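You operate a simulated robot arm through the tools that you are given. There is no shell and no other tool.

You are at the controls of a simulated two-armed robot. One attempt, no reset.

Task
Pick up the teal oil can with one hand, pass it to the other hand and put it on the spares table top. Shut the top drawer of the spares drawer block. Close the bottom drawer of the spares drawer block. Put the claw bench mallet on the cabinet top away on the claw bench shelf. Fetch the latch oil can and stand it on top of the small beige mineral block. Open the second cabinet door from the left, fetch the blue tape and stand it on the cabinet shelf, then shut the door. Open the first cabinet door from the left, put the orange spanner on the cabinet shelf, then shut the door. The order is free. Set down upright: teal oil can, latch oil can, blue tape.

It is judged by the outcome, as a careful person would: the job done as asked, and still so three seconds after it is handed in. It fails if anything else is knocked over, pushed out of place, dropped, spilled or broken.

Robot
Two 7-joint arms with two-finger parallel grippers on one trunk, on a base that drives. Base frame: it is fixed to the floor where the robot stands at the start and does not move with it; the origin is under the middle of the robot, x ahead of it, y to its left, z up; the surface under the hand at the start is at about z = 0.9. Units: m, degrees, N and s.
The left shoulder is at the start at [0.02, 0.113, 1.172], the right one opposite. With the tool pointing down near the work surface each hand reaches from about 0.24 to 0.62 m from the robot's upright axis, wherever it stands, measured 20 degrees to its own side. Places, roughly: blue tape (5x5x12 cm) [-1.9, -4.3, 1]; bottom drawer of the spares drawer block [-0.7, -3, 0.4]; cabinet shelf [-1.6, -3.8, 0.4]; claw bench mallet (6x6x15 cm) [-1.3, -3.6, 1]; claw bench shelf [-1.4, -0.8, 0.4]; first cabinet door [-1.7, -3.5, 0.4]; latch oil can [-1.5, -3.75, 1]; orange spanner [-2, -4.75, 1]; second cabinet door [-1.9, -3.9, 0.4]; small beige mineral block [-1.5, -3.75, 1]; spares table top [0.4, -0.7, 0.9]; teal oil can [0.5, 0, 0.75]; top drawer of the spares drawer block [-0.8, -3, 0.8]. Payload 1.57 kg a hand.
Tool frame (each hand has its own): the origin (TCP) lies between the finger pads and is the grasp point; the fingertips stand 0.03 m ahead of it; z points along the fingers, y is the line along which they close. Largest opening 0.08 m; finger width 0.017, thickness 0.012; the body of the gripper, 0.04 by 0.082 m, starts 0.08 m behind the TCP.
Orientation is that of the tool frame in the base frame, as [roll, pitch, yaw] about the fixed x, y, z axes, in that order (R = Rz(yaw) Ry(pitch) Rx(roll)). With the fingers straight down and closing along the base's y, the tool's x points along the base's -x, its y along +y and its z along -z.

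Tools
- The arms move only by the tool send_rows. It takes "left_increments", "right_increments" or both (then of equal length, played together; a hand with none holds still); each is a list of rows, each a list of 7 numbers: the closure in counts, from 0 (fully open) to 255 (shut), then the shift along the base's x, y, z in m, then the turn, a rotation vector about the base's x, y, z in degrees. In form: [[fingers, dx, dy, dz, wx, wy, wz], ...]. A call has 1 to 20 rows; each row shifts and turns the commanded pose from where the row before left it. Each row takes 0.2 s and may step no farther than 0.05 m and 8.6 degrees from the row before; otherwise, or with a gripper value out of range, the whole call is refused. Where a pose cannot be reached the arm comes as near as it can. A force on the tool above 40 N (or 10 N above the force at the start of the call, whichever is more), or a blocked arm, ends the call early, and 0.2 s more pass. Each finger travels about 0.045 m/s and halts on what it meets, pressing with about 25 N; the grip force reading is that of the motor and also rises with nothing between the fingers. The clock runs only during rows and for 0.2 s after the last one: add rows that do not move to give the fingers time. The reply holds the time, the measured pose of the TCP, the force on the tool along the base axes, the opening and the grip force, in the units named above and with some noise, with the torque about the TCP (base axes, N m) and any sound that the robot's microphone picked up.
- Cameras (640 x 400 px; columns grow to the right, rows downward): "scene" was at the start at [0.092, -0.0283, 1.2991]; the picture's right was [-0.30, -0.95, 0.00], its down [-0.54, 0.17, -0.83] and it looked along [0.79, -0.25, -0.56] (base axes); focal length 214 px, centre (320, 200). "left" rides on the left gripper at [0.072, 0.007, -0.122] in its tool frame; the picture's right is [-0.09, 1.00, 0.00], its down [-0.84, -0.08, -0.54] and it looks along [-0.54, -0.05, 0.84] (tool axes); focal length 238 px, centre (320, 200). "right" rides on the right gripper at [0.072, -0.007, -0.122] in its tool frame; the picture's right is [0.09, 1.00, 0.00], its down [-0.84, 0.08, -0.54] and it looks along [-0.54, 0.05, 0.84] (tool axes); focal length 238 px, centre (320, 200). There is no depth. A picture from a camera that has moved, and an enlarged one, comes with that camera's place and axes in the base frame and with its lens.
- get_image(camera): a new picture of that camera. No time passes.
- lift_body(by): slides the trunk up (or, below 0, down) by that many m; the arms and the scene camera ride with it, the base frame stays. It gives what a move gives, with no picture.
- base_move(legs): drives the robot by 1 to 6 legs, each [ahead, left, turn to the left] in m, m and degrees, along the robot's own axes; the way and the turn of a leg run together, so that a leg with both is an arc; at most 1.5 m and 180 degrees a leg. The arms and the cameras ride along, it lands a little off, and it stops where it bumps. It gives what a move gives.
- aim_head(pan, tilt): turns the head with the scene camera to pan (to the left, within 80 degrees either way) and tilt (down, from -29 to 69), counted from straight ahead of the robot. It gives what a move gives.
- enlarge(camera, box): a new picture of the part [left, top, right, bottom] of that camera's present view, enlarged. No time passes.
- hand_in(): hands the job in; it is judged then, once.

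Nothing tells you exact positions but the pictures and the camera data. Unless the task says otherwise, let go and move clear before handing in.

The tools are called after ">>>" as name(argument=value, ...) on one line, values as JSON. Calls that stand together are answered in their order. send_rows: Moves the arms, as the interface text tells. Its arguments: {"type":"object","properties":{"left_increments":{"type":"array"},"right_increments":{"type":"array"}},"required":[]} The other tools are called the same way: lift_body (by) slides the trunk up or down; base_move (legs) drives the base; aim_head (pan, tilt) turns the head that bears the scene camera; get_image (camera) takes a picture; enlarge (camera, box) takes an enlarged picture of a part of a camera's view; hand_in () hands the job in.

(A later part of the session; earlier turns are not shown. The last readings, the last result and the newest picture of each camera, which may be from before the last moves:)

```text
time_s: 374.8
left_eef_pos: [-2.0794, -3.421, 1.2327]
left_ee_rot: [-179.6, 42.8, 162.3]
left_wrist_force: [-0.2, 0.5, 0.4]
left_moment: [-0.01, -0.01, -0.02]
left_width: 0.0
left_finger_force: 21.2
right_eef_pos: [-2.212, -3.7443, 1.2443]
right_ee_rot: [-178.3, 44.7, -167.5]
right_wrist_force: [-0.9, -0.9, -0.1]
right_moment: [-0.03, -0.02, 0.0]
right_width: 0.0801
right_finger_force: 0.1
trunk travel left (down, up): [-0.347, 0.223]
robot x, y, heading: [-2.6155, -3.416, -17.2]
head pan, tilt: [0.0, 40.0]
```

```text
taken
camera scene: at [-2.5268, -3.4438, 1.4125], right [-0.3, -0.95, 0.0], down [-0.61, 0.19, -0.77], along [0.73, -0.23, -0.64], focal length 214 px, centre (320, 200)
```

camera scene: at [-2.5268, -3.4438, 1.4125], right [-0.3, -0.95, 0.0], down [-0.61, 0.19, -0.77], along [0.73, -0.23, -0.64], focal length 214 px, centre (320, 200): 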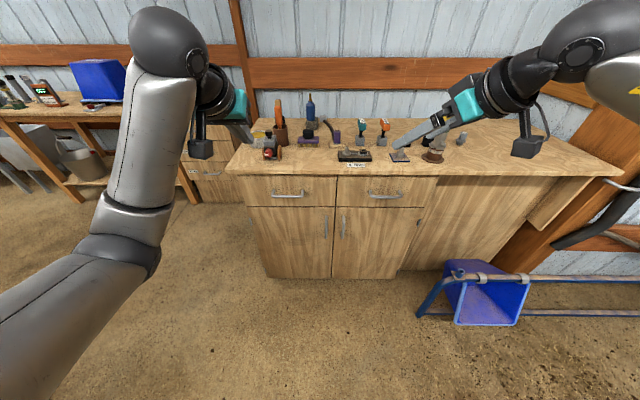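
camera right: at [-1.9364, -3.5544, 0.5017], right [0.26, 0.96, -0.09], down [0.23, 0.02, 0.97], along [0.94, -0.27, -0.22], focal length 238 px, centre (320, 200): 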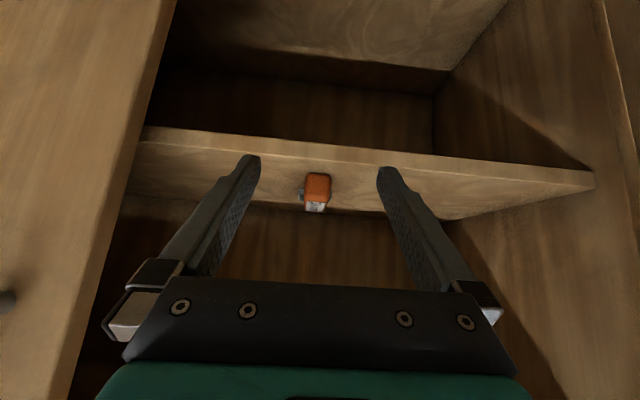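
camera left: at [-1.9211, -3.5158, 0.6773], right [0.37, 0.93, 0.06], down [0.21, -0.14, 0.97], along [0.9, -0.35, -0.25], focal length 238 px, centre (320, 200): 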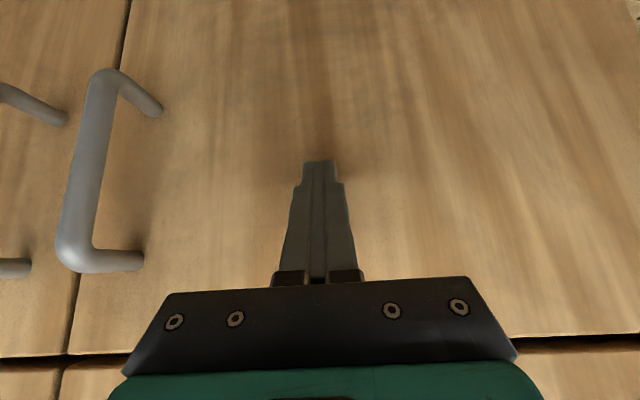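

>>> send_rows(left_increments=[[255, -0.0135, 0.02, 0, 0, 0, 0], [255, -0.0135, 0.02, 0, 0, 0, 0], [255, -0.0135, 0.02, 0, 0, 0, 0], [255, -0.0135, 0.02, 0, 0, 0, 0], [255, -0.0135, 0.02, 0, 0, 0, 0], [255, -0.0135, 0.02, 0, 0, 0, 0], [255, -0.0135, 0.02, 0, 0, 0, 0], [255, -0.0135, 0.02, 0, 0, 0, 0], [255, 0, 0, 0, 0, 0, 0]])

>>> base_move(legs=[[0.3, 0.163, 0], [0.28, 0, 0]])

>>> aim_head(pan=5, tilt=45)

>>> get_image(camera="scene")

>>> get_image(camera="right")

```text
time_s: 376.8
left_eef_pos: [-2.1887, -3.2595, 1.2317]
left_ee_rot: [-179.5, 42.8, 162.2]
left_wrist_force: [-0.6, 0.5, -0.4]
left_moment: [0.0, -0.01, 0.01]
left_width: 0.0
left_finger_force: 21.1
right_eef_pos: [-2.2112, -3.744, 1.244]
right_ee_rot: [-178.2, 44.6, -167.5]
right_wrist_force: [0.9, 0.0, -0.3]
right_moment: [-0.02, 0.0, 0.01]
right_width: 0.0804
right_finger_force: 0.1
trunk travel left (down, up): [-0.347, 0.223]
robot x, y, heading: [-2.62, -3.4118, -17.5]
head pan, tilt: [0.0, 40.0]
```

```text
time_s: 380.6
left_eef_pos: [-1.5875, -3.2758, 1.2312]
left_ee_rot: [-179.5, 42.8, 162.4]
left_wrist_force: [0.9, -0.2, 0.5]
left_moment: [0.04, 0.02, 0.02]
left_width: 0.0
left_finger_force: 21.2
right_eef_pos: [-1.6077, -3.7585, 1.2438]
right_ee_rot: [-178.2, 44.6, -167.3]
right_wrist_force: [0.5, 0.3, -0.7]
right_moment: [0.0, 0.01, 0.0]
right_width: 0.0799
right_finger_force: 0.1
trunk travel left (down, up): [-0.347, 0.223]
robot x, y, heading: [-2.0131, -3.4317, -17.1]
head pan, tilt: [0.0, 40.0]
```

```text
time_s: 381.2
left_eef_pos: [-1.5877, -3.2752, 1.2321]
left_ee_rot: [-179.6, 42.7, 162.4]
left_wrist_force: [0.6, -0.2, 0.3]
left_moment: [0.01, -0.02, 0.0]
left_width: 0.0
left_finger_force: 21.1
right_eef_pos: [-1.6092, -3.7579, 1.244]
right_ee_rot: [-178.2, 44.7, -167.3]
right_wrist_force: [0.8, 0.2, -0.4]
right_moment: [-0.01, 0.01, -0.03]
right_width: 0.0799
right_finger_force: 0.1
trunk travel left (down, up): [-0.347, 0.223]
robot x, y, heading: [-2.0094, -3.4295, -17.3]
head pan, tilt: [5.0, 45.0]
```

```text
taken
camera scene: at [-1.927, -3.4511, 1.4053], right [-0.21, -0.98, 0.0], down [-0.69, 0.15, -0.71], along [0.69, -0.15, -0.71], focal length 214 px, centre (320, 200)
```

scene: 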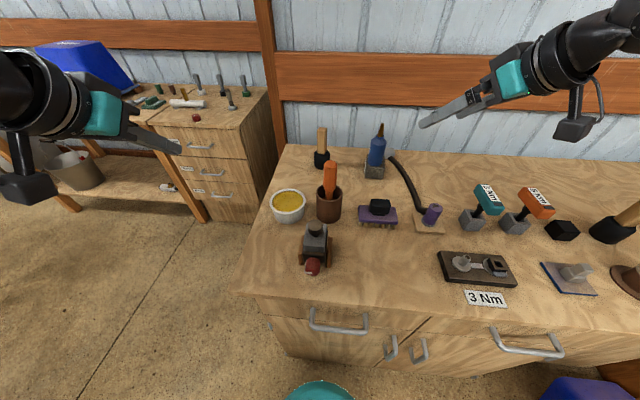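

```text
taken
camera right: at [-1.7409, -3.7911, 1.2809], right [-0.26, 0.96, -0.09], down [0.19, 0.14, 0.97], along [0.95, 0.24, -0.22], focal length 238 px, centre (320, 200)
```

right: 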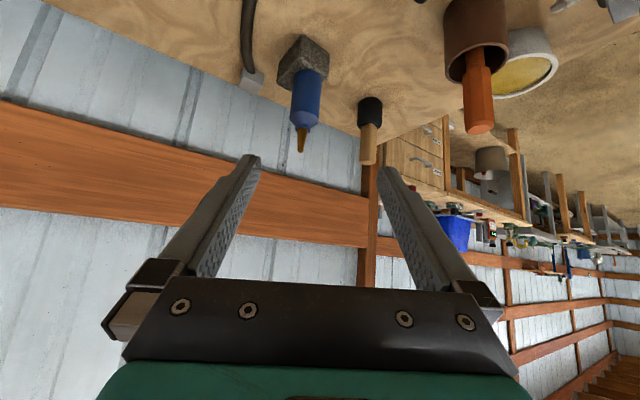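

The mallet is at about (-1.315, -3.588), handle top z≈1.10. I'll move 8 cm closer and bring the right hand to a pregrasp behind it.

>>> base_move(legs=[[0.08, 0, 0]])

>>> get_image(camera="right")

>>> enlarge(camera="scene", box=[240, 80, 440, 230])

```text
time_s: 382.4
left_eef_pos: [-1.5142, -3.2981, 1.2335]
left_ee_rot: [-179.5, 42.9, 162.6]
left_wrist_force: [-0.5, -0.2, -0.3]
left_moment: [-0.03, -0.01, 0.02]
left_width: 0.0
left_finger_force: 21.4
right_eef_pos: [-1.5348, -3.7806, 1.2451]
right_ee_rot: [-178.0, 44.6, -167.2]
right_wrist_force: [-0.7, 0.4, 0.3]
right_moment: [-0.02, -0.02, 0.02]
right_width: 0.0798
right_finger_force: 0.1
trunk travel left (down, up): [-0.347, 0.223]
robot x, y, heading: [-1.9383, -3.453, -17.6]
head pan, tilt: [5.0, 45.0]
stopped in leg 1: the robot was blocked; the commanded pose is now the measured one
```

```text
taken
camera right: at [-1.6674, -3.8138, 1.2813], right [-0.26, 0.96, -0.09], down [0.19, 0.14, 0.97], along [0.95, 0.24, -0.22], focal length 238 px, centre (320, 200)
```

right: 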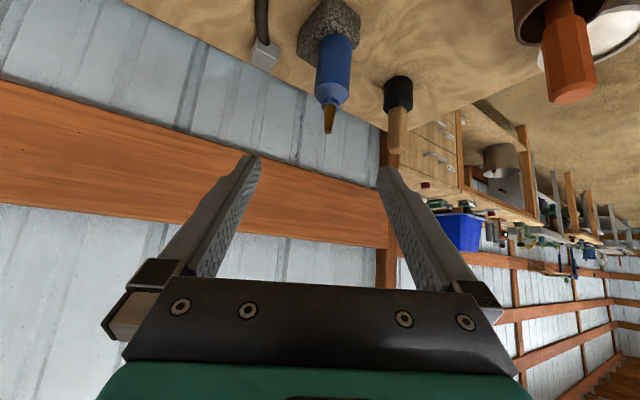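

```text
2.67 times, centred on (340, 155) of scene
camera zoom: at [-1.8538, -3.4738, 1.4054], right [-0.21, -0.98, 0.0], down [-0.69, 0.15, -0.71], along [0.69, -0.15, -0.71], focal length 572 px, centre (267, 320)
```

zoom: 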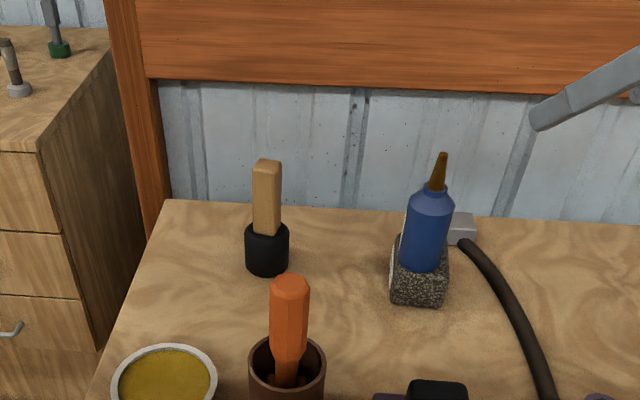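

Touching the cabinet lightly, so I'll back off 1 cm. The mallet is at about (-1.305, -3.587). Moving the right hand around above the items to the pregrasp.

>>> base_move(legs=[[-0.01, 0, 0]])

>>> send_rows(right_increments=[[0, 0, 0.025, 0, 0, 0, 0], [0, 0, 0.025, 0, 0, 0, 0], [0, 0, 0.025, 0, 0, 0, 0], [0, 0, 0.025, 0, 0, 0, 0], [0, 0, 0.025, 0, 0, 0, 0], [0, 0, 0.025, 0, 0, 0, 0], [0, 0.005, 0.025, 0, 0, 0, 0], [0, 0.02, 0, -0.01, 0, 0, 0], [0, 0.02, 0, -0.01, 0, 0, 0], [0, 0.02, 0, -0.01, 0, 0, 0], [0, 0.02, 0, -0.01, 0, 0, 0], [0, 0.02, 0, -0.01, 0, 0, 0], [0, 0, 0, 0, 0, 0, 0]])

>>> get_image(camera="right")

>>> get_image(camera="scene")

```text
time_s: 383.2
left_eef_pos: [-1.5225, -3.2958, 1.2312]
left_ee_rot: [-179.5, 42.7, 162.5]
left_wrist_force: [-0.1, -0.4, 0.9]
left_moment: [0.0, 0.02, -0.01]
left_width: 0.0
left_finger_force: 21.3
right_eef_pos: [-1.5446, -3.7776, 1.244]
right_ee_rot: [-178.1, 44.7, -167.3]
right_wrist_force: [0.2, 0.0, 0.2]
right_moment: [0.01, -0.01, -0.01]
right_width: 0.0798
right_finger_force: 0.2
trunk travel left (down, up): [-0.347, 0.223]
robot x, y, heading: [-1.9423, -3.4502, -17.2]
head pan, tilt: [5.0, 45.0]
```

```text
time_s: 386.0
left_eef_pos: [-1.5216, -3.2962, 1.2321]
left_ee_rot: [-179.5, 42.9, 162.5]
left_wrist_force: [-0.3, -0.3, 0.4]
left_moment: [0.0, -0.02, 0.04]
left_width: 0.0001
left_finger_force: 21.7
right_eef_pos: [-1.4386, -3.6033, 1.1957]
right_ee_rot: [-178.1, 44.7, -167.3]
right_wrist_force: [-0.4, -0.3, 0.6]
right_moment: [0.0, -0.02, -0.01]
right_width: 0.0799
right_finger_force: 0.1
trunk travel left (down, up): [-0.347, 0.223]
robot x, y, heading: [-1.9434, -3.446, -17.2]
head pan, tilt: [5.0, 45.0]
```

```text
taken
camera right: at [-1.5708, -3.6363, 1.2311], right [-0.26, 0.96, -0.09], down [0.19, 0.14, 0.97], along [0.95, 0.24, -0.22], focal length 238 px, centre (320, 200)
```

right: 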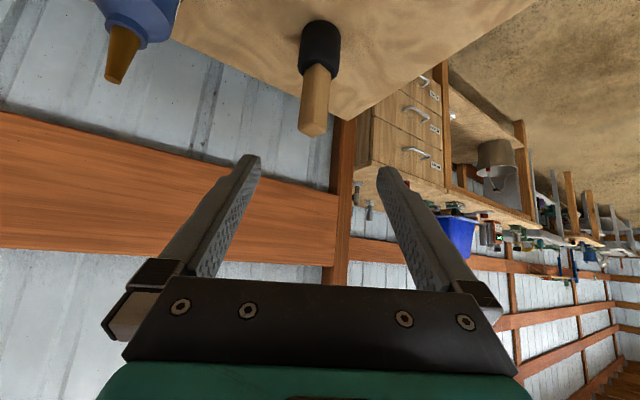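

```text
taken
camera scene: at [-1.8617, -3.4714, 1.4053], right [-0.21, -0.98, 0.0], down [-0.69, 0.15, -0.71], along [0.69, -0.15, -0.71], focal length 214 px, centre (320, 200)
```

scene: 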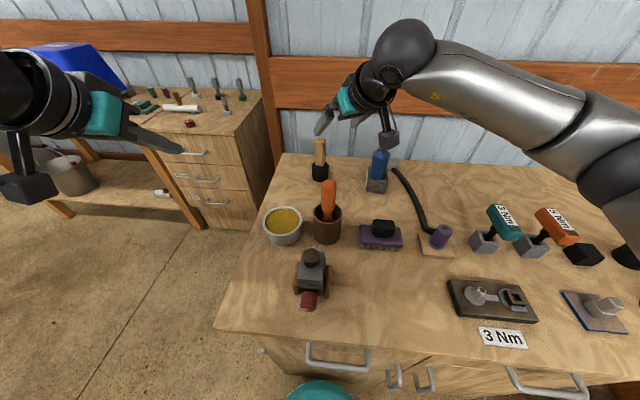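

>>> send_rows(right_increments=[[0, 0.019, 0.001, -0.021, 0, 0, 0], [0, 0.019, 0.001, -0.021, 0, 0, 0], [0, 0.019, 0.001, -0.021, 0, 0, 0], [0, 0.0186, 0.001, -0.0212, 0, 0, 0], [0, 0, 0, 0, 0, 0, 0]])

>>> get_image(camera="right")

>>> enlarge(camera="scene", box=[250, 60, 430, 220])

```text
time_s: 387.2
left_eef_pos: [-1.5227, -3.2942, 1.2317]
left_ee_rot: [-179.5, 42.9, 162.5]
left_wrist_force: [0.6, 0.1, -0.2]
left_moment: [-0.02, -0.04, -0.01]
left_width: 0.0002
left_finger_force: 21.5
right_eef_pos: [-1.3609, -3.5995, 1.1095]
right_ee_rot: [-178.2, 44.7, -167.3]
right_wrist_force: [-0.4, -0.1, -0.2]
right_moment: [-0.03, 0.01, 0.0]
right_width: 0.0799
right_finger_force: 0.1
trunk travel left (down, up): [-0.347, 0.223]
robot x, y, heading: [-1.9466, -3.4494, -17.3]
head pan, tilt: [5.0, 45.0]
```

```text
taken
camera right: at [-1.4943, -3.6326, 1.1466], right [-0.26, 0.96, -0.09], down [0.19, 0.14, 0.97], along [0.95, 0.24, -0.22], focal length 238 px, centre (320, 200)
```

right: 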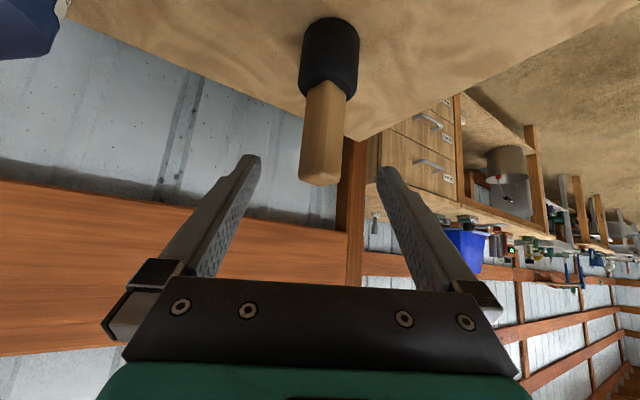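

```text
2.50 times, centred on (340, 140) of scene
camera zoom: at [-1.8617, -3.4715, 1.4053], right [-0.21, -0.98, 0.0], down [-0.69, 0.15, -0.71], along [0.69, -0.15, -0.71], focal length 536 px, centre (270, 350)
```

zoom: 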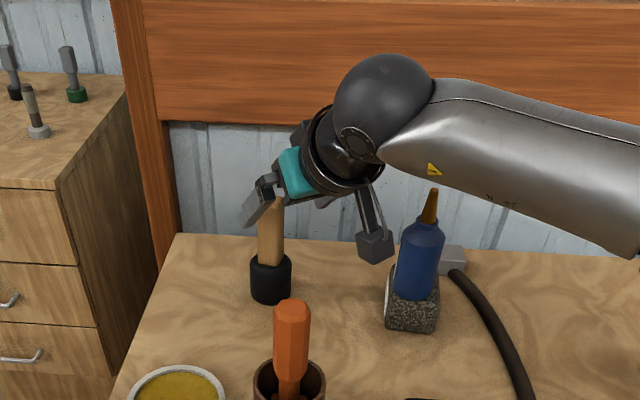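

>>> send_rows(right_increments=[[0, 0.0155, 0.004, -0.016, 0, 0, 0], [0, 0.0155, 0.004, -0.016, 0, 0, 0], [0, 0.0155, 0.004, -0.015, 0, 0, 0], [0, 0, 0, 0, 0, 0, 0]])

>>> get_image(camera="right")

```text
time_s: 388.2
left_eef_pos: [-1.5221, -3.2962, 1.2322]
left_ee_rot: [-179.5, 42.8, 162.4]
left_wrist_force: [-1.1, -0.3, 0.1]
left_moment: [0.01, -0.01, 0.01]
left_width: 0.0001
left_finger_force: 21.1
right_eef_pos: [-1.3159, -3.588, 1.0638]
right_ee_rot: [-178.2, 44.7, -167.3]
right_wrist_force: [0.1, -0.6, 1.1]
right_moment: [-0.01, 0.0, -0.02]
right_width: 0.0799
right_finger_force: 0.1
trunk travel left (down, up): [-0.347, 0.223]
robot x, y, heading: [-1.9447, -3.4485, -17.2]
head pan, tilt: [5.0, 45.0]
```

```text
taken
camera right: at [-1.4475, -3.6203, 1.0995], right [-0.26, 0.96, -0.09], down [0.19, 0.14, 0.97], along [0.95, 0.24, -0.22], focal length 238 px, centre (320, 200)
```

right: 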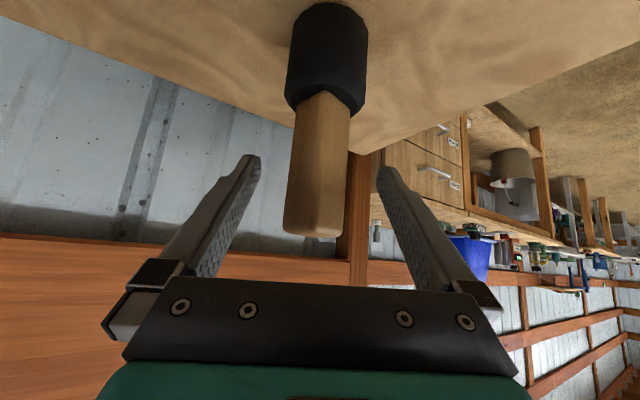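

>>> send_rows(right_increments=[[255, 0, 0, 0, 0, 0, 0], [255, 0, 0, 0, 0, 0, 0], [255, 0, 0, 0, 0, 0, 0], [255, 0, 0, 0, 0, 0, 0], [255, 0, 0, 0, 0, 0, 0], [255, 0, 0, 0, 0, 0, 0], [255, 0, 0, 0, 0, 0, 0]])

>>> send_rows(right_increments=[[255, 0, 0, 0.01, 0, 0, 0], [255, 0, 0, 0.02, 0, 0, 0], [255, 0, 0, 0.03, 0, 0, 0], [255, 0, 0, 0.03, 0, 0, 0], [255, 0, 0, 0.03, 0, 0, 0], [255, 0, 0, 0.02, 0, 0, 0], [255, 0, 0, 0, 0, 0, 0]])

>>> get_image(camera="right")

>>> get_image(camera="scene")

```text
time_s: 389.8
left_eef_pos: [-1.5218, -3.2953, 1.2303]
left_ee_rot: [-179.5, 42.9, 162.5]
left_wrist_force: [0.6, -0.2, 1.0]
left_moment: [-0.01, 0.02, 0.02]
left_width: 0.0002
left_finger_force: 21.6
right_eef_pos: [-1.3155, -3.5872, 1.0635]
right_ee_rot: [-178.2, 44.7, -167.2]
right_wrist_force: [1.2, 0.2, 1.3]
right_moment: [-0.02, -0.04, -0.05]
right_width: 0.0391
right_finger_force: 24.9
trunk travel left (down, up): [-0.347, 0.223]
robot x, y, heading: [-1.9483, -3.4468, -17.4]
head pan, tilt: [5.0, 45.0]
```

```text
time_s: 391.4
left_eef_pos: [-1.5209, -3.2951, 1.2303]
left_ee_rot: [-179.6, 42.7, 162.5]
left_wrist_force: [0.3, -0.4, -0.7]
left_moment: [0.0, 0.0, 0.04]
left_width: 0.0001
left_finger_force: 21.2
right_eef_pos: [-1.3151, -3.5882, 1.2032]
right_ee_rot: [-178.2, 44.6, -167.3]
right_wrist_force: [0.6, 0.3, -4.6]
right_moment: [-0.02, 0.01, 0.0]
right_width: 0.039
right_finger_force: 25.0
trunk travel left (down, up): [-0.347, 0.223]
robot x, y, heading: [-1.9484, -3.4501, -17.2]
head pan, tilt: [5.0, 45.0]
```

```text
taken
camera right: at [-1.4474, -3.6206, 1.2394], right [-0.26, 0.96, -0.09], down [0.19, 0.14, 0.97], along [0.95, 0.24, -0.22], focal length 238 px, centre (320, 200)
```

right: 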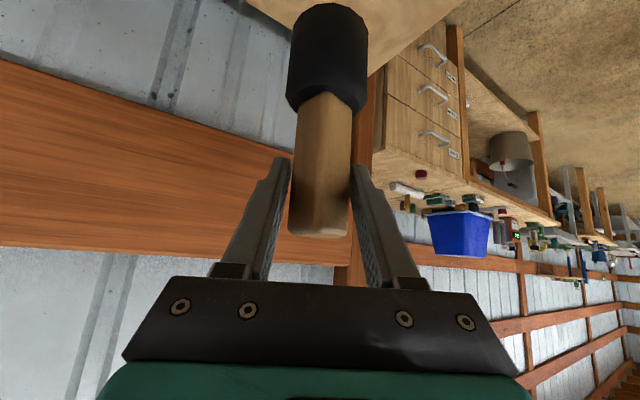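

```text
taken
camera scene: at [-1.8611, -3.4715, 1.4052], right [-0.21, -0.98, 0.0], down [-0.69, 0.15, -0.71], along [0.69, -0.15, -0.71], focal length 214 px, centre (320, 200)
```

scene: 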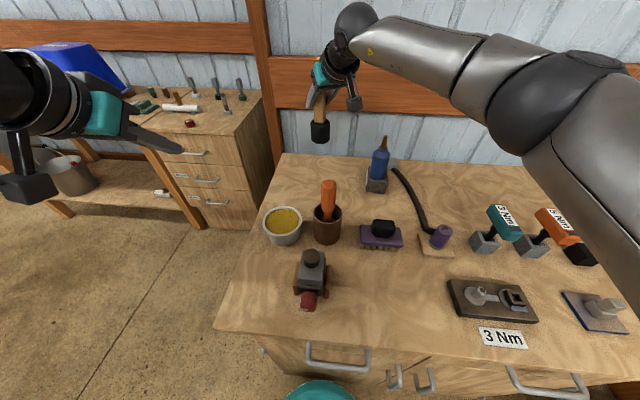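

The mallet is held. I'll raise it a further 8 cm to clear the cup's handle, then back away.

>>> send_rows(right_increments=[[255, 0, 0, 0.02, 0, 0, 0], [255, 0, 0, 0.02, 0, 0, 0], [255, 0, 0, 0.02, 0, 0, 0], [255, 0, 0, 0.02, 0, 0, 0], [255, 0, 0, 0, 0, 0, 0]])

>>> get_image(camera="scene")

```text
time_s: 392.6
left_eef_pos: [-1.5218, -3.2957, 1.2323]
left_ee_rot: [-179.5, 42.7, 162.5]
left_wrist_force: [-0.3, 0.2, 0.3]
left_moment: [-0.02, -0.02, 0.01]
left_width: 0.0001
left_finger_force: 21.3
right_eef_pos: [-1.3155, -3.5869, 1.2828]
right_ee_rot: [-178.2, 44.6, -167.2]
right_wrist_force: [-0.2, 0.0, -3.6]
right_moment: [0.02, 0.0, 0.0]
right_width: 0.0391
right_finger_force: 25.0
trunk travel left (down, up): [-0.347, 0.223]
robot x, y, heading: [-1.9488, -3.4522, -17.1]
head pan, tilt: [5.0, 45.0]
```

```text
taken
camera scene: at [-1.861, -3.4716, 1.4052], right [-0.21, -0.98, 0.0], down [-0.69, 0.15, -0.71], along [0.69, -0.15, -0.71], focal length 214 px, centre (320, 200)
```

scene: 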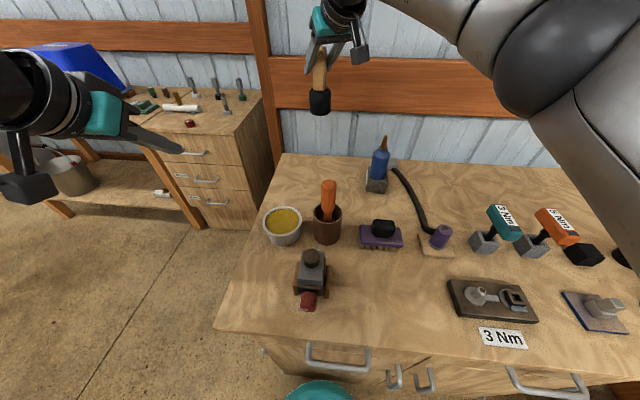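

Backing away from the cabinet and tucking the arms for the drive to the claw bench.

>>> base_move(legs=[[-0.5, 0, 0]])

>>> send_rows(right_increments=[[255, -0.02, -0.005, -0.01, 0, 0, -7.5], [255, -0.02, -0.005, -0.01, 0, 0, -7.5], [255, -0.02, -0.005, -0.01, 0, 0, -7.5], [255, -0.02, -0.005, -0.01, 0, 0, -7.5], [255, -0.02, -0.005, -0.01, 0, 0, 0], [255, -0.02, -0.005, -0.01, 0, 0, 0], [255, -0.02, -0.005, 0, 0, 0, 0], [255, -0.02, -0.005, 0, 0, 0, 0], [255, -0.02, -0.005, 0, 0, 0, 0], [255, 0, 0, 0, 0, 0, 0]])

>>> base_move(legs=[[0, 0.55, 0], [0.75, 0, 0], [0, 0, 90]])

>>> aim_head(pan=0, tilt=25)

>>> get_image(camera="scene")

```text
time_s: 395.5
left_eef_pos: [-1.9983, -3.1473, 1.2319]
left_ee_rot: [-179.4, 42.8, 162.5]
left_wrist_force: [0.1, -0.5, 0.7]
left_moment: [-0.02, -0.03, 0.02]
left_width: 0.0001
left_finger_force: 21.1
right_eef_pos: [-1.7918, -3.4389, 1.2832]
right_ee_rot: [-178.2, 44.7, -167.1]
right_wrist_force: [-0.3, -0.2, -4.0]
right_moment: [-0.04, 0.0, 0.0]
right_width: 0.0389
right_finger_force: 24.8
trunk travel left (down, up): [-0.347, 0.223]
robot x, y, heading: [-2.4219, -3.3039, -16.8]
head pan, tilt: [5.0, 45.0]
```

```text
time_s: 397.7
left_eef_pos: [-1.9977, -3.1455, 1.2306]
left_ee_rot: [-179.5, 42.7, 162.7]
left_wrist_force: [0.6, -0.7, 0.0]
left_moment: [-0.03, -0.02, -0.04]
left_width: 0.0002
left_finger_force: 21.1
right_eef_pos: [-1.9719, -3.4833, 1.2239]
right_ee_rot: [-178.1, 44.6, 162.9]
right_wrist_force: [0.1, 0.7, -2.9]
right_moment: [0.0, -0.01, 0.01]
right_width: 0.0392
right_finger_force: 24.9
trunk travel left (down, up): [-0.347, 0.223]
robot x, y, heading: [-2.4228, -3.3024, -16.9]
head pan, tilt: [5.0, 45.0]
```

```text
time_s: 408.3
left_eef_pos: [-1.6961, -2.5778, 1.2322]
left_ee_rot: [-179.5, 42.7, -108.5]
left_wrist_force: [0.1, -0.4, -0.5]
left_moment: [0.01, 0.01, -0.01]
left_width: 0.0002
left_finger_force: 21.1
right_eef_pos: [-1.3584, -2.557, 1.2225]
right_ee_rot: [-178.2, 44.6, -108.2]
right_wrist_force: [0.3, 0.2, -1.9]
right_moment: [-0.05, 0.03, 0.02]
right_width: 0.0388
right_finger_force: 25.0
trunk travel left (down, up): [-0.347, 0.223]
robot x, y, heading: [-1.5467, -3.0055, 71.7]
head pan, tilt: [5.0, 45.0]
```

```text
time_s: 409.1
left_eef_pos: [-1.696, -2.5776, 1.2308]
left_ee_rot: [-179.5, 42.8, -108.5]
left_wrist_force: [0.5, 0.1, -0.2]
left_moment: [-0.03, 0.02, 0.01]
left_width: 0.0002
left_finger_force: 21.6
right_eef_pos: [-1.3583, -2.5584, 1.2234]
right_ee_rot: [-178.2, 44.6, -108.2]
right_wrist_force: [-0.2, -0.7, -4.3]
right_moment: [0.05, 0.02, 0.02]
right_width: 0.0392
right_finger_force: 24.7
trunk travel left (down, up): [-0.347, 0.223]
robot x, y, heading: [-1.5492, -3.007, 71.8]
head pan, tilt: [0.0, 25.0]
```

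```text
taken
camera scene: at [-1.5191, -2.9113, 1.4357], right [0.95, -0.31, 0.0], down [-0.13, -0.4, -0.91], along [0.28, 0.86, -0.42], focal length 214 px, centre (320, 200)
```

scene: 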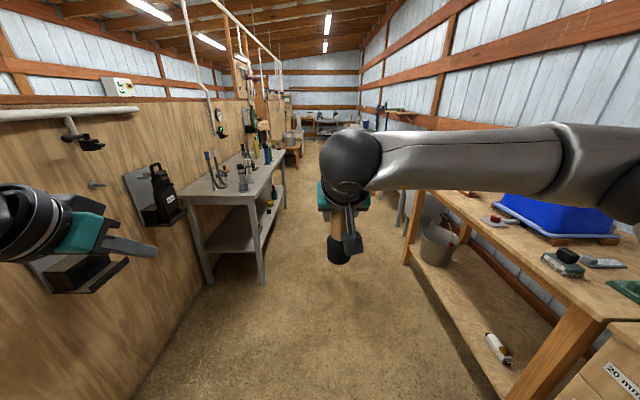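

I'm facing up the aisle. The claw bench (grey, with shelf) is ahead on the left. I'll centre in the aisle and drive up to it.

>>> base_move(legs=[[0, -0.25, 0.9], [1.0, 0, 0]])

>>> aim_head(pan=35, tilt=35)

>>> get_image(camera="scene")

```text
time_s: 415.8
left_eef_pos: [-1.1541, -1.6976, 1.2313]
left_ee_rot: [-179.5, 42.6, -108.1]
left_wrist_force: [1.2, 0.3, 0.6]
left_moment: [-0.01, 0.01, 0.01]
left_width: 0.0003
left_finger_force: 21.5
right_eef_pos: [-0.8176, -1.6752, 1.2224]
right_ee_rot: [-178.2, 44.6, -107.9]
right_wrist_force: [0.6, -0.2, -3.5]
right_moment: [-0.04, 0.03, -0.01]
right_width: 0.0387
right_finger_force: 25.1
trunk travel left (down, up): [-0.347, 0.223]
robot x, y, heading: [-1.0025, -2.1253, 72.0]
head pan, tilt: [0.0, 25.0]
```

```text
time_s: 416.8
left_eef_pos: [-1.1548, -1.697, 1.2324]
left_ee_rot: [-179.5, 42.8, -108.1]
left_wrist_force: [0.4, 0.3, 0.1]
left_moment: [0.01, 0.01, -0.03]
left_width: 0.0
left_finger_force: 21.2
right_eef_pos: [-0.8179, -1.6761, 1.2229]
right_ee_rot: [-178.2, 44.7, -107.9]
right_wrist_force: [0.1, 0.3, -4.4]
right_moment: [-0.01, 0.01, 0.04]
right_width: 0.039
right_finger_force: 25.3
trunk travel left (down, up): [-0.347, 0.223]
robot x, y, heading: [-1.0053, -2.1237, 72.0]
head pan, tilt: [35.0, 35.0]
```

```text
taken
camera scene: at [-1.0301, -2.0335, 1.4201], right [0.96, 0.29, 0.0], down [0.17, -0.55, -0.82], along [-0.24, 0.78, -0.57], focal length 214 px, centre (320, 200)
```

scene: 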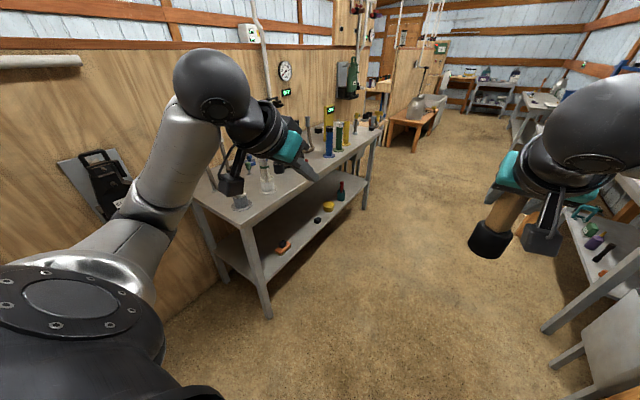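

The shelf has free space between the orange item and the small black box (a spot around a = 1.45 m along the bench). I'll drive up and turn to face the bench.

>>> base_move(legs=[[0.75, 0, 0.5], [0, 0, 90]])

>>> aim_head(pan=0, tilt=45)

>>> get_image(camera="scene")

>>> get_image(camera="right")

```text
time_s: 424.6
left_eef_pos: [-1.2058, -1.562, 1.2308]
left_ee_rot: [-179.5, 42.7, -18.7]
left_wrist_force: [1.3, 0.0, 0.0]
left_moment: [0.02, -0.01, 0.03]
left_width: 0.0
left_finger_force: 21.6
right_eef_pos: [-1.225, -1.2249, 1.2223]
right_ee_rot: [-178.2, 44.6, -18.4]
right_wrist_force: [0.3, 0.2, -3.3]
right_moment: [0.02, -0.03, -0.02]
right_width: 0.0389
right_finger_force: 24.8
trunk travel left (down, up): [-0.347, 0.223]
robot x, y, heading: [-0.7755, -1.4202, 161.7]
head pan, tilt: [35.0, 35.0]
```

```text
time_s: 425.6
left_eef_pos: [-1.2044, -1.56, 1.2316]
left_ee_rot: [-179.6, 42.7, -18.7]
left_wrist_force: [-0.2, -0.1, 0.3]
left_moment: [0.03, 0.02, 0.02]
left_width: 0.0
left_finger_force: 21.2
right_eef_pos: [-1.2245, -1.2235, 1.2239]
right_ee_rot: [-178.2, 44.6, -18.4]
right_wrist_force: [-0.1, 1.0, -3.8]
right_moment: [-0.01, 0.01, 0.0]
right_width: 0.039
right_finger_force: 25.3
trunk travel left (down, up): [-0.347, 0.223]
robot x, y, heading: [-0.778, -1.4177, 161.4]
head pan, tilt: [0.0, 45.0]
```

```text
taken
camera scene: at [-0.8656, -1.3892, 1.4053], right [0.32, 0.95, 0.0], down [0.67, -0.22, -0.71], along [-0.67, 0.22, -0.71], focal length 214 px, centre (320, 200)
```

scene: 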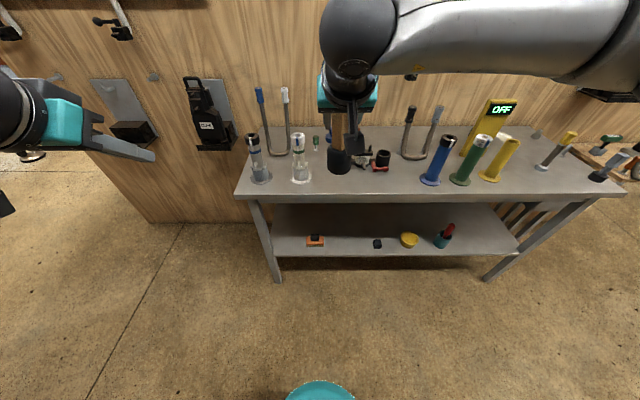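

```text
taken
camera right: at [-1.0932, -1.2649, 1.2588], right [-0.27, -0.96, -0.09], down [-0.24, -0.02, 0.97], along [-0.93, 0.29, -0.22], focal length 238 px, centre (320, 200)
```

right: 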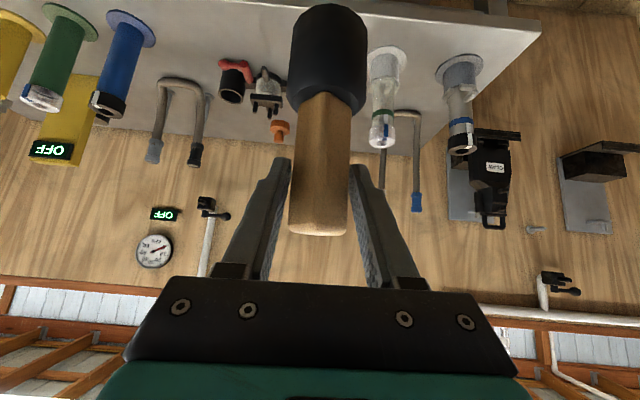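

The shelf spot is chosen at about (-1.465, -1.042), between the orange item and the black box. I'll lower the trunk and bring the mallet down in front of the bench.

>>> lift_body(by=-0.28)

>>> send_rows(right_increments=[[255, 0.004, 0.014, -0.03, 0, 0, 0], [255, 0.004, 0.014, -0.03, 0, 0, 0], [255, 0.004, 0.014, -0.03, 0, 0, 0], [255, 0.004, 0.014, -0.03, 0, 0, 0], [255, 0.004, 0.014, -0.03, 0, 0, 0], [255, 0.004, 0.014, -0.03, 0, 0, 0], [255, 0.004, 0.014, -0.03, 0, 0, 0], [255, 0.004, 0.014, -0.03, 0, 0, 0], [255, 0, 0, -0.03, 0, 0, 0], [255, 0, 0, -0.03, 0, 0, 0], [255, 0, 0, -0.03, 0, 0, 0], [255, 0, 0, 0, 0, 0, 0]])

>>> get_image(camera="scene")

>>> get_image(camera="right")

```text
time_s: 428.5
left_eef_pos: [-1.2052, -1.5614, 0.9515]
left_ee_rot: [-179.5, 42.7, -18.8]
left_wrist_force: [-0.6, 0.2, -1.0]
left_moment: [0.03, 0.05, -0.02]
left_width: 0.0003
left_finger_force: 21.4
right_eef_pos: [-1.2239, -1.225, 0.9435]
right_ee_rot: [-178.2, 44.6, -18.3]
right_wrist_force: [0.2, 0.4, -2.2]
right_moment: [0.01, 0.03, -0.01]
right_width: 0.0391
right_finger_force: 25.7
trunk travel left (down, up): [-0.067, 0.503]
robot x, y, heading: [-0.7732, -1.4143, 161.8]
head pan, tilt: [0.0, 45.0]
```

```text
time_s: 431.1
left_eef_pos: [-1.2044, -1.5609, 0.9513]
left_ee_rot: [-179.5, 42.7, -18.6]
left_wrist_force: [1.6, 0.2, 0.4]
left_moment: [0.02, 0.03, -0.02]
left_width: 0.0
left_finger_force: 21.1
right_eef_pos: [-1.1928, -1.1152, 0.6437]
right_ee_rot: [-178.6, 44.2, -18.5]
right_wrist_force: [0.4, 0.5, -2.6]
right_moment: [0.0, -0.02, 0.01]
right_width: 0.0388
right_finger_force: 25.1
right hand out of reach, approached as far as the arm can: row 10, 11
trunk travel left (down, up): [-0.067, 0.503]
robot x, y, heading: [-0.7773, -1.4176, 161.9]
head pan, tilt: [0.0, 45.0]
```

```text
taken
camera scene: at [-0.8652, -1.3886, 1.1252], right [0.32, 0.95, 0.0], down [0.67, -0.22, -0.71], along [-0.67, 0.22, -0.71], focal length 214 px, centre (320, 200)
```

scene: 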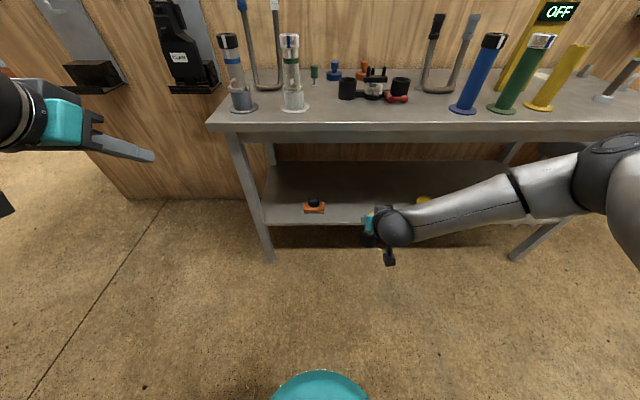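

```text
taken
camera right: at [-1.0615, -1.1547, 0.6804], right [-0.27, -0.96, -0.08], down [-0.24, -0.02, 0.97], along [-0.93, 0.28, -0.23], focal length 238 px, centre (320, 200)
```

right: 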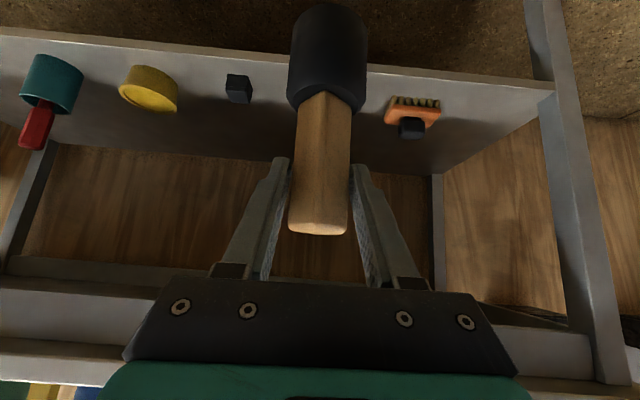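

The mallet hangs right between the brush and the black box. I'll extend the arm forward while lowering a bit, then drive in under the bench top.

>>> send_rows(right_increments=[[255, -0.0191, 0.006, -0.01, 0, 0, 0], [255, -0.0191, 0.006, -0.01, 0, 0, 0], [255, -0.0191, 0.006, -0.01, 0, 0, 0], [255, -0.0191, 0.006, -0.01, 0, 0, 0], [255, -0.0191, 0.006, -0.01, 0, 0, 0], [255, -0.0191, 0.006, -0.01, 0, 0, 0], [255, 0, 0, 0, 0, 0, 0]])

>>> get_image(camera="scene")

>>> get_image(camera="right")

```text
time_s: 432.7
left_eef_pos: [-1.2052, -1.5601, 0.9511]
left_ee_rot: [-179.5, 42.8, -18.8]
left_wrist_force: [-0.5, -0.7, -0.2]
left_moment: [-0.03, 0.04, 0.03]
left_width: 0.0
left_finger_force: 21.1
right_eef_pos: [-1.3071, -1.0791, 0.5839]
right_ee_rot: [-178.4, 44.5, -18.4]
right_wrist_force: [0.0, -0.3, -4.0]
right_moment: [-0.01, -0.03, 0.01]
right_width: 0.0387
right_finger_force: 25.3
trunk travel left (down, up): [-0.067, 0.503]
robot x, y, heading: [-0.7763, -1.4188, 161.5]
head pan, tilt: [0.0, 45.0]
```

```text
taken
camera scene: at [-0.8656, -1.3891, 1.1252], right [0.32, 0.95, 0.0], down [0.67, -0.22, -0.71], along [-0.67, 0.22, -0.71], focal length 214 px, centre (320, 200)
```

scene: 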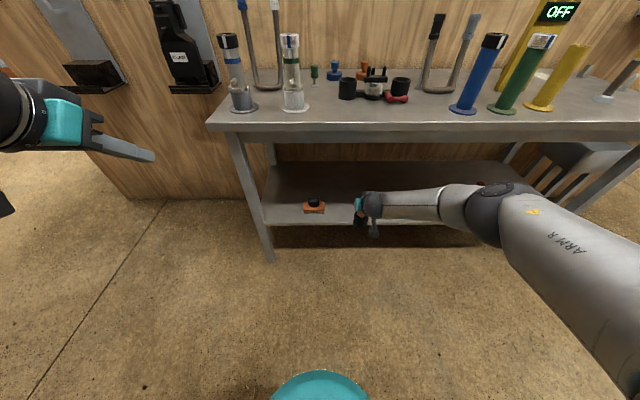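

```text
taken
camera right: at [-1.1763, -1.1191, 0.62], right [-0.27, -0.96, -0.09], down [-0.24, -0.02, 0.97], along [-0.93, 0.29, -0.22], focal length 238 px, centre (320, 200)
```

right: 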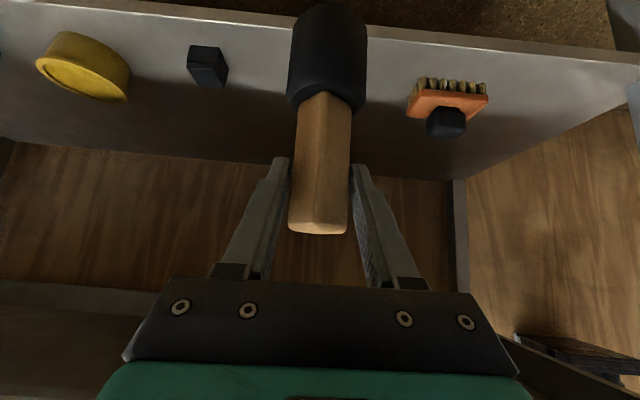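

>>> base_move(legs=[[0.1, 0, 0]])

>>> get_image(camera="scene")

>>> get_image(camera="right")

```text
time_s: 433.8
left_eef_pos: [-1.2996, -1.5301, 0.9513]
left_ee_rot: [-179.6, 42.7, -18.8]
left_wrist_force: [1.4, -0.4, -0.1]
left_moment: [-0.01, -0.01, -0.02]
left_width: 0.0
left_finger_force: 21.3
right_eef_pos: [-1.4011, -1.0466, 0.5845]
right_ee_rot: [-178.2, 44.5, -18.6]
right_wrist_force: [-0.1, 0.4, -3.4]
right_moment: [-0.01, 0.0, -0.02]
right_width: 0.0387
right_finger_force: 25.3
trunk travel left (down, up): [-0.067, 0.503]
robot x, y, heading: [-0.8687, -1.3822, 161.8]
head pan, tilt: [0.0, 45.0]
```

```text
taken
camera scene: at [-0.9601, -1.3575, 1.1252], right [0.32, 0.95, 0.0], down [0.67, -0.22, -0.71], along [-0.67, 0.22, -0.71], focal length 214 px, centre (320, 200)
```

scene: 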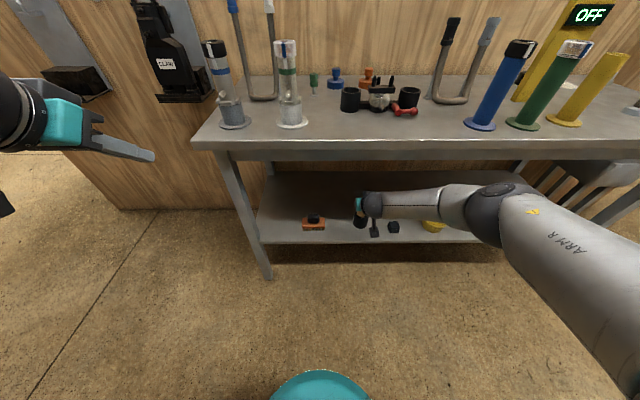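

```text
taken
camera right: at [-1.2705, -1.087, 0.6201], right [-0.27, -0.96, -0.09], down [-0.24, -0.02, 0.97], along [-0.93, 0.29, -0.22], focal length 238 px, centre (320, 200)
```

right: 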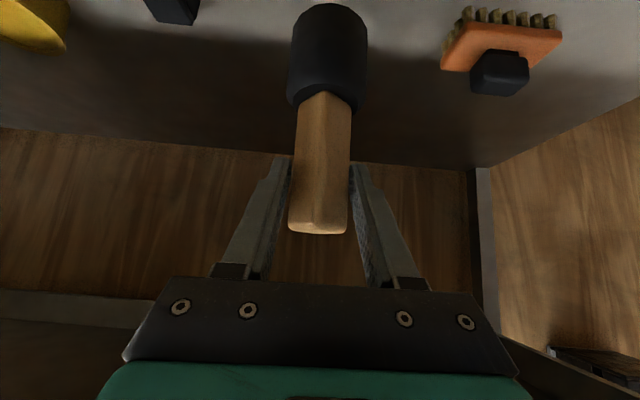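

>>> base_move(legs=[[0.045, 0, 0]])

>>> lift_body(by=-0.05)

>>> get_image(camera="scene")

>>> get_image(camera="right")

```text
time_s: 434.7
left_eef_pos: [-1.343, -1.5156, 0.9513]
left_ee_rot: [-179.5, 42.7, -18.7]
left_wrist_force: [0.6, -0.3, -0.2]
left_moment: [0.03, 0.01, 0.0]
left_width: 0.0
left_finger_force: 21.9
right_eef_pos: [-1.4447, -1.0327, 0.584]
right_ee_rot: [-178.2, 44.5, -18.5]
right_wrist_force: [0.1, 0.1, -4.0]
right_moment: [0.01, 0.01, -0.01]
right_width: 0.039
right_finger_force: 24.7
trunk travel left (down, up): [-0.067, 0.503]
robot x, y, heading: [-0.915, -1.3703, 161.6]
head pan, tilt: [0.0, 45.0]
```

```text
time_s: 435.6
left_eef_pos: [-1.342, -1.5146, 0.9008]
left_ee_rot: [-179.5, 42.8, -18.8]
left_wrist_force: [-0.3, 0.3, -0.2]
left_moment: [0.03, -0.01, 0.01]
left_width: 0.0
left_finger_force: 21.5
right_eef_pos: [-1.4444, -1.0322, 0.5329]
right_ee_rot: [-178.2, 44.5, -18.5]
right_wrist_force: [0.0, -0.7, -3.7]
right_moment: [-0.01, 0.03, -0.03]
right_width: 0.0387
right_finger_force: 25.2
trunk travel left (down, up): [-0.017, 0.553]
robot x, y, heading: [-0.9138, -1.3702, 161.5]
head pan, tilt: [0.0, 45.0]
```

```text
taken
camera scene: at [-1.0028, -1.3432, 1.0753], right [0.32, 0.95, 0.0], down [0.67, -0.22, -0.71], along [-0.67, 0.22, -0.71], focal length 214 px, centre (320, 200)
```

scene: 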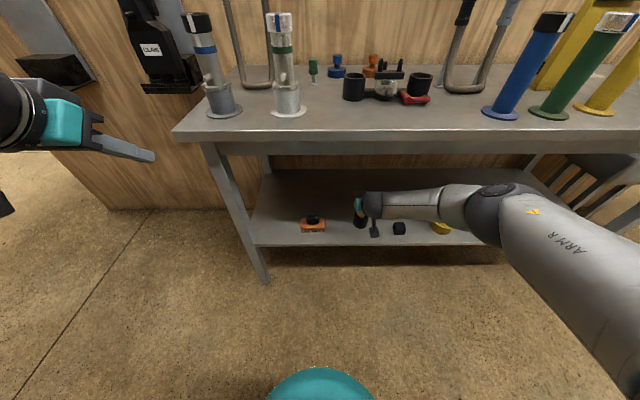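

```text
taken
camera right: at [-1.3132, -1.0728, 0.5702], right [-0.27, -0.96, -0.09], down [-0.24, -0.02, 0.97], along [-0.93, 0.29, -0.22], focal length 238 px, centre (320, 200)
```

right: 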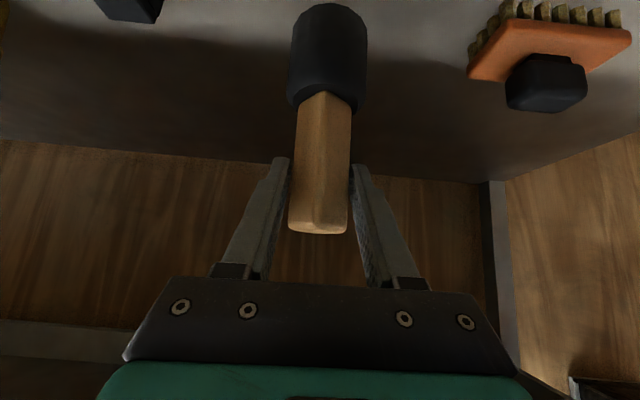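

Over the shelf, 7 cm inside its edge. Lowering with the arm until contact.

>>> send_rows(right_increments=[[255, 0, 0, -0.008, 0, 0, 0], [255, 0, 0, -0.008, 0, 0, 0], [255, 0, 0, -0.006, 0, 0, 0], [255, 0, 0, 0, 0, 0, 0]])

>>> get_image(camera="right")

```text
time_s: 436.6
left_eef_pos: [-1.342, -1.5143, 0.901]
left_ee_rot: [-179.5, 42.8, -18.7]
left_wrist_force: [0.3, 0.5, -0.8]
left_moment: [0.01, 0.0, 0.02]
left_width: 0.0
left_finger_force: 21.7
right_eef_pos: [-1.4444, -1.0326, 0.5116]
right_ee_rot: [-178.1, 44.5, -18.5]
right_wrist_force: [-0.4, 0.4, -3.3]
right_moment: [-0.02, -0.01, -0.03]
right_width: 0.0387
right_finger_force: 25.1
trunk travel left (down, up): [-0.017, 0.553]
robot x, y, heading: [-0.9122, -1.3709, 161.5]
head pan, tilt: [0.0, 45.0]
```

```text
taken
camera right: at [-1.3131, -1.0728, 0.548], right [-0.27, -0.96, -0.09], down [-0.24, -0.02, 0.97], along [-0.93, 0.29, -0.22], focal length 238 px, centre (320, 200)
```

right: 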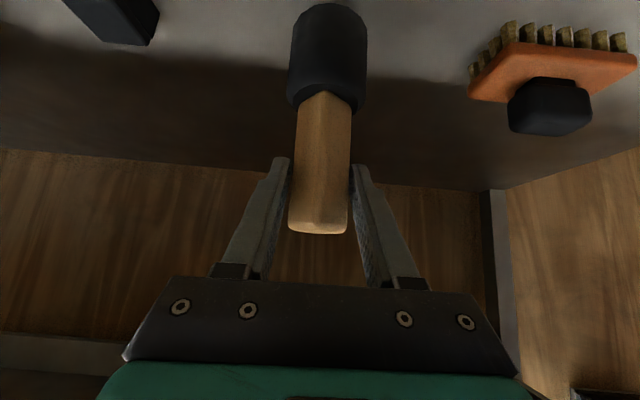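

>>> send_rows(right_increments=[[255, 0, 0, -0.005, 0, 0, 0], [255, 0, 0, -0.004, 0, 0, 0], [255, 0, 0, 0, 0, 0, 0]])

>>> send_rows(right_increments=[[255, 0, 0, -0.004, 0, 0, 0], [255, 0, 0, 0, 0, 0, 0]])

>>> send_rows(right_increments=[[255, 0, 0, -0.004, 0, 0, 0], [255, 0, 0, 0, 0, 0, 0]])

>>> get_image(camera="right")

```text
time_s: 437.4
left_eef_pos: [-1.3424, -1.5155, 0.9015]
left_ee_rot: [-179.5, 42.7, -18.7]
left_wrist_force: [0.5, -0.2, 0.8]
left_moment: [0.0, 0.01, 0.0]
left_width: 0.0001
left_finger_force: 21.2
right_eef_pos: [-1.4446, -1.0317, 0.5021]
right_ee_rot: [-178.2, 44.4, -18.5]
right_wrist_force: [-0.2, -0.2, -4.5]
right_moment: [-0.03, -0.01, 0.0]
right_width: 0.0386
right_finger_force: 25.4
trunk travel left (down, up): [-0.017, 0.553]
robot x, y, heading: [-0.9126, -1.3709, 161.5]
head pan, tilt: [0.0, 45.0]
```

```text
time_s: 438.1
left_eef_pos: [-1.343, -1.5147, 0.9005]
left_ee_rot: [-179.5, 42.7, -18.7]
left_wrist_force: [0.0, -0.4, -0.1]
left_moment: [0.03, -0.03, 0.0]
left_width: 0.0
left_finger_force: 21.3
right_eef_pos: [-1.4447, -1.0327, 0.4982]
right_ee_rot: [-178.2, 44.4, -18.6]
right_wrist_force: [0.5, 0.1, -3.9]
right_moment: [0.02, -0.02, 0.01]
right_width: 0.0387
right_finger_force: 24.9
trunk travel left (down, up): [-0.017, 0.553]
robot x, y, heading: [-0.9132, -1.372, 161.6]
head pan, tilt: [0.0, 45.0]
```

```text
time_s: 438.6
left_eef_pos: [-1.3436, -1.5152, 0.902]
left_ee_rot: [-179.6, 42.7, -18.7]
left_wrist_force: [-0.1, 0.1, 0.1]
left_moment: [0.01, -0.01, 0.03]
left_width: 0.0
left_finger_force: 21.2
right_eef_pos: [-1.4442, -1.0318, 0.4946]
right_ee_rot: [-178.2, 44.5, -18.5]
right_wrist_force: [-0.5, -0.3, -4.0]
right_moment: [-0.02, -0.01, 0.0]
right_width: 0.0389
right_finger_force: 25.0
trunk travel left (down, up): [-0.017, 0.553]
robot x, y, heading: [-0.9114, -1.3679, 161.5]
head pan, tilt: [0.0, 45.0]
```

```text
taken
camera right: at [-1.3132, -1.0727, 0.5309], right [-0.27, -0.96, -0.09], down [-0.24, -0.02, 0.97], along [-0.93, 0.29, -0.22], focal length 238 px, centre (320, 200)
```

right: 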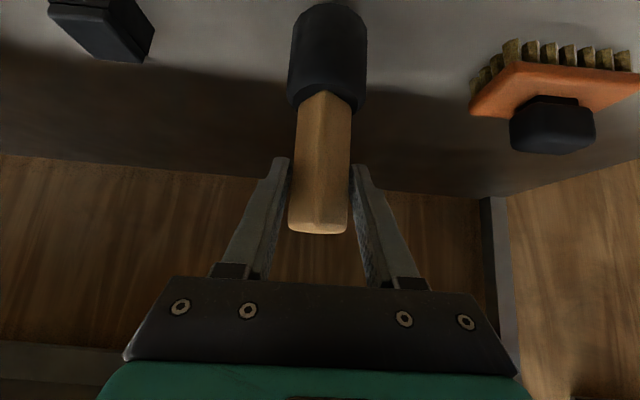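

>>> send_rows(right_increments=[[255, 0, 0, -0.004, 0, 0, 0], [255, 0, 0, -0.004, 0, 0, 0], [255, 0, 0, 0, 0, 0, 0]])

>>> send_rows(right_increments=[[255, 0, 0, -0.004, 0, 0, 0], [255, 0, 0, 0, 0, 0, 0]])

>>> enlarge(camera="scene", box=[240, 160, 480, 290])

```text
time_s: 439.4
left_eef_pos: [-1.3428, -1.5153, 0.9013]
left_ee_rot: [-179.5, 42.7, -18.8]
left_wrist_force: [0.1, -0.2, -0.9]
left_moment: [-0.01, 0.03, 0.03]
left_width: 0.0001
left_finger_force: 21.0
right_eef_pos: [-1.4441, -1.0332, 0.4862]
right_ee_rot: [-178.2, 44.5, -18.5]
right_wrist_force: [0.4, 0.3, -3.8]
right_moment: [-0.02, -0.02, 0.01]
right_width: 0.0388
right_finger_force: 25.2
trunk travel left (down, up): [-0.017, 0.553]
robot x, y, heading: [-0.9143, -1.3699, 161.4]
head pan, tilt: [0.0, 45.0]
```

```text
time_s: 440.1
left_eef_pos: [-1.3423, -1.5164, 0.9009]
left_ee_rot: [-179.5, 42.7, -18.8]
left_wrist_force: [-0.6, -0.3, 0.3]
left_moment: [-0.02, 0.04, -0.01]
left_width: 0.0
left_finger_force: 21.2
right_eef_pos: [-1.4452, -1.0323, 0.4823]
right_ee_rot: [-178.2, 44.5, -18.5]
right_wrist_force: [-0.3, 0.1, -3.2]
right_moment: [0.0, -0.03, -0.01]
right_width: 0.0389
right_finger_force: 25.1
trunk travel left (down, up): [-0.017, 0.553]
robot x, y, heading: [-0.9162, -1.3719, 161.5]
head pan, tilt: [0.0, 45.0]
```

```text
2.67 times, centred on (360, 225) of scene
camera zoom: at [-1.0029, -1.3432, 1.0752], right [0.32, 0.95, 0.0], down [0.67, -0.22, -0.71], along [-0.67, 0.22, -0.71], focal length 572 px, centre (213, 133)
```

zoom: 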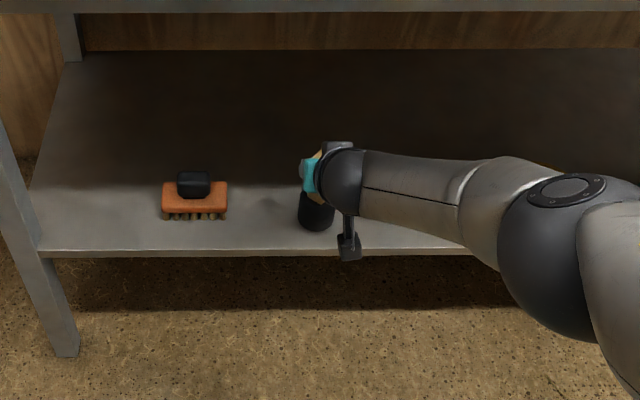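

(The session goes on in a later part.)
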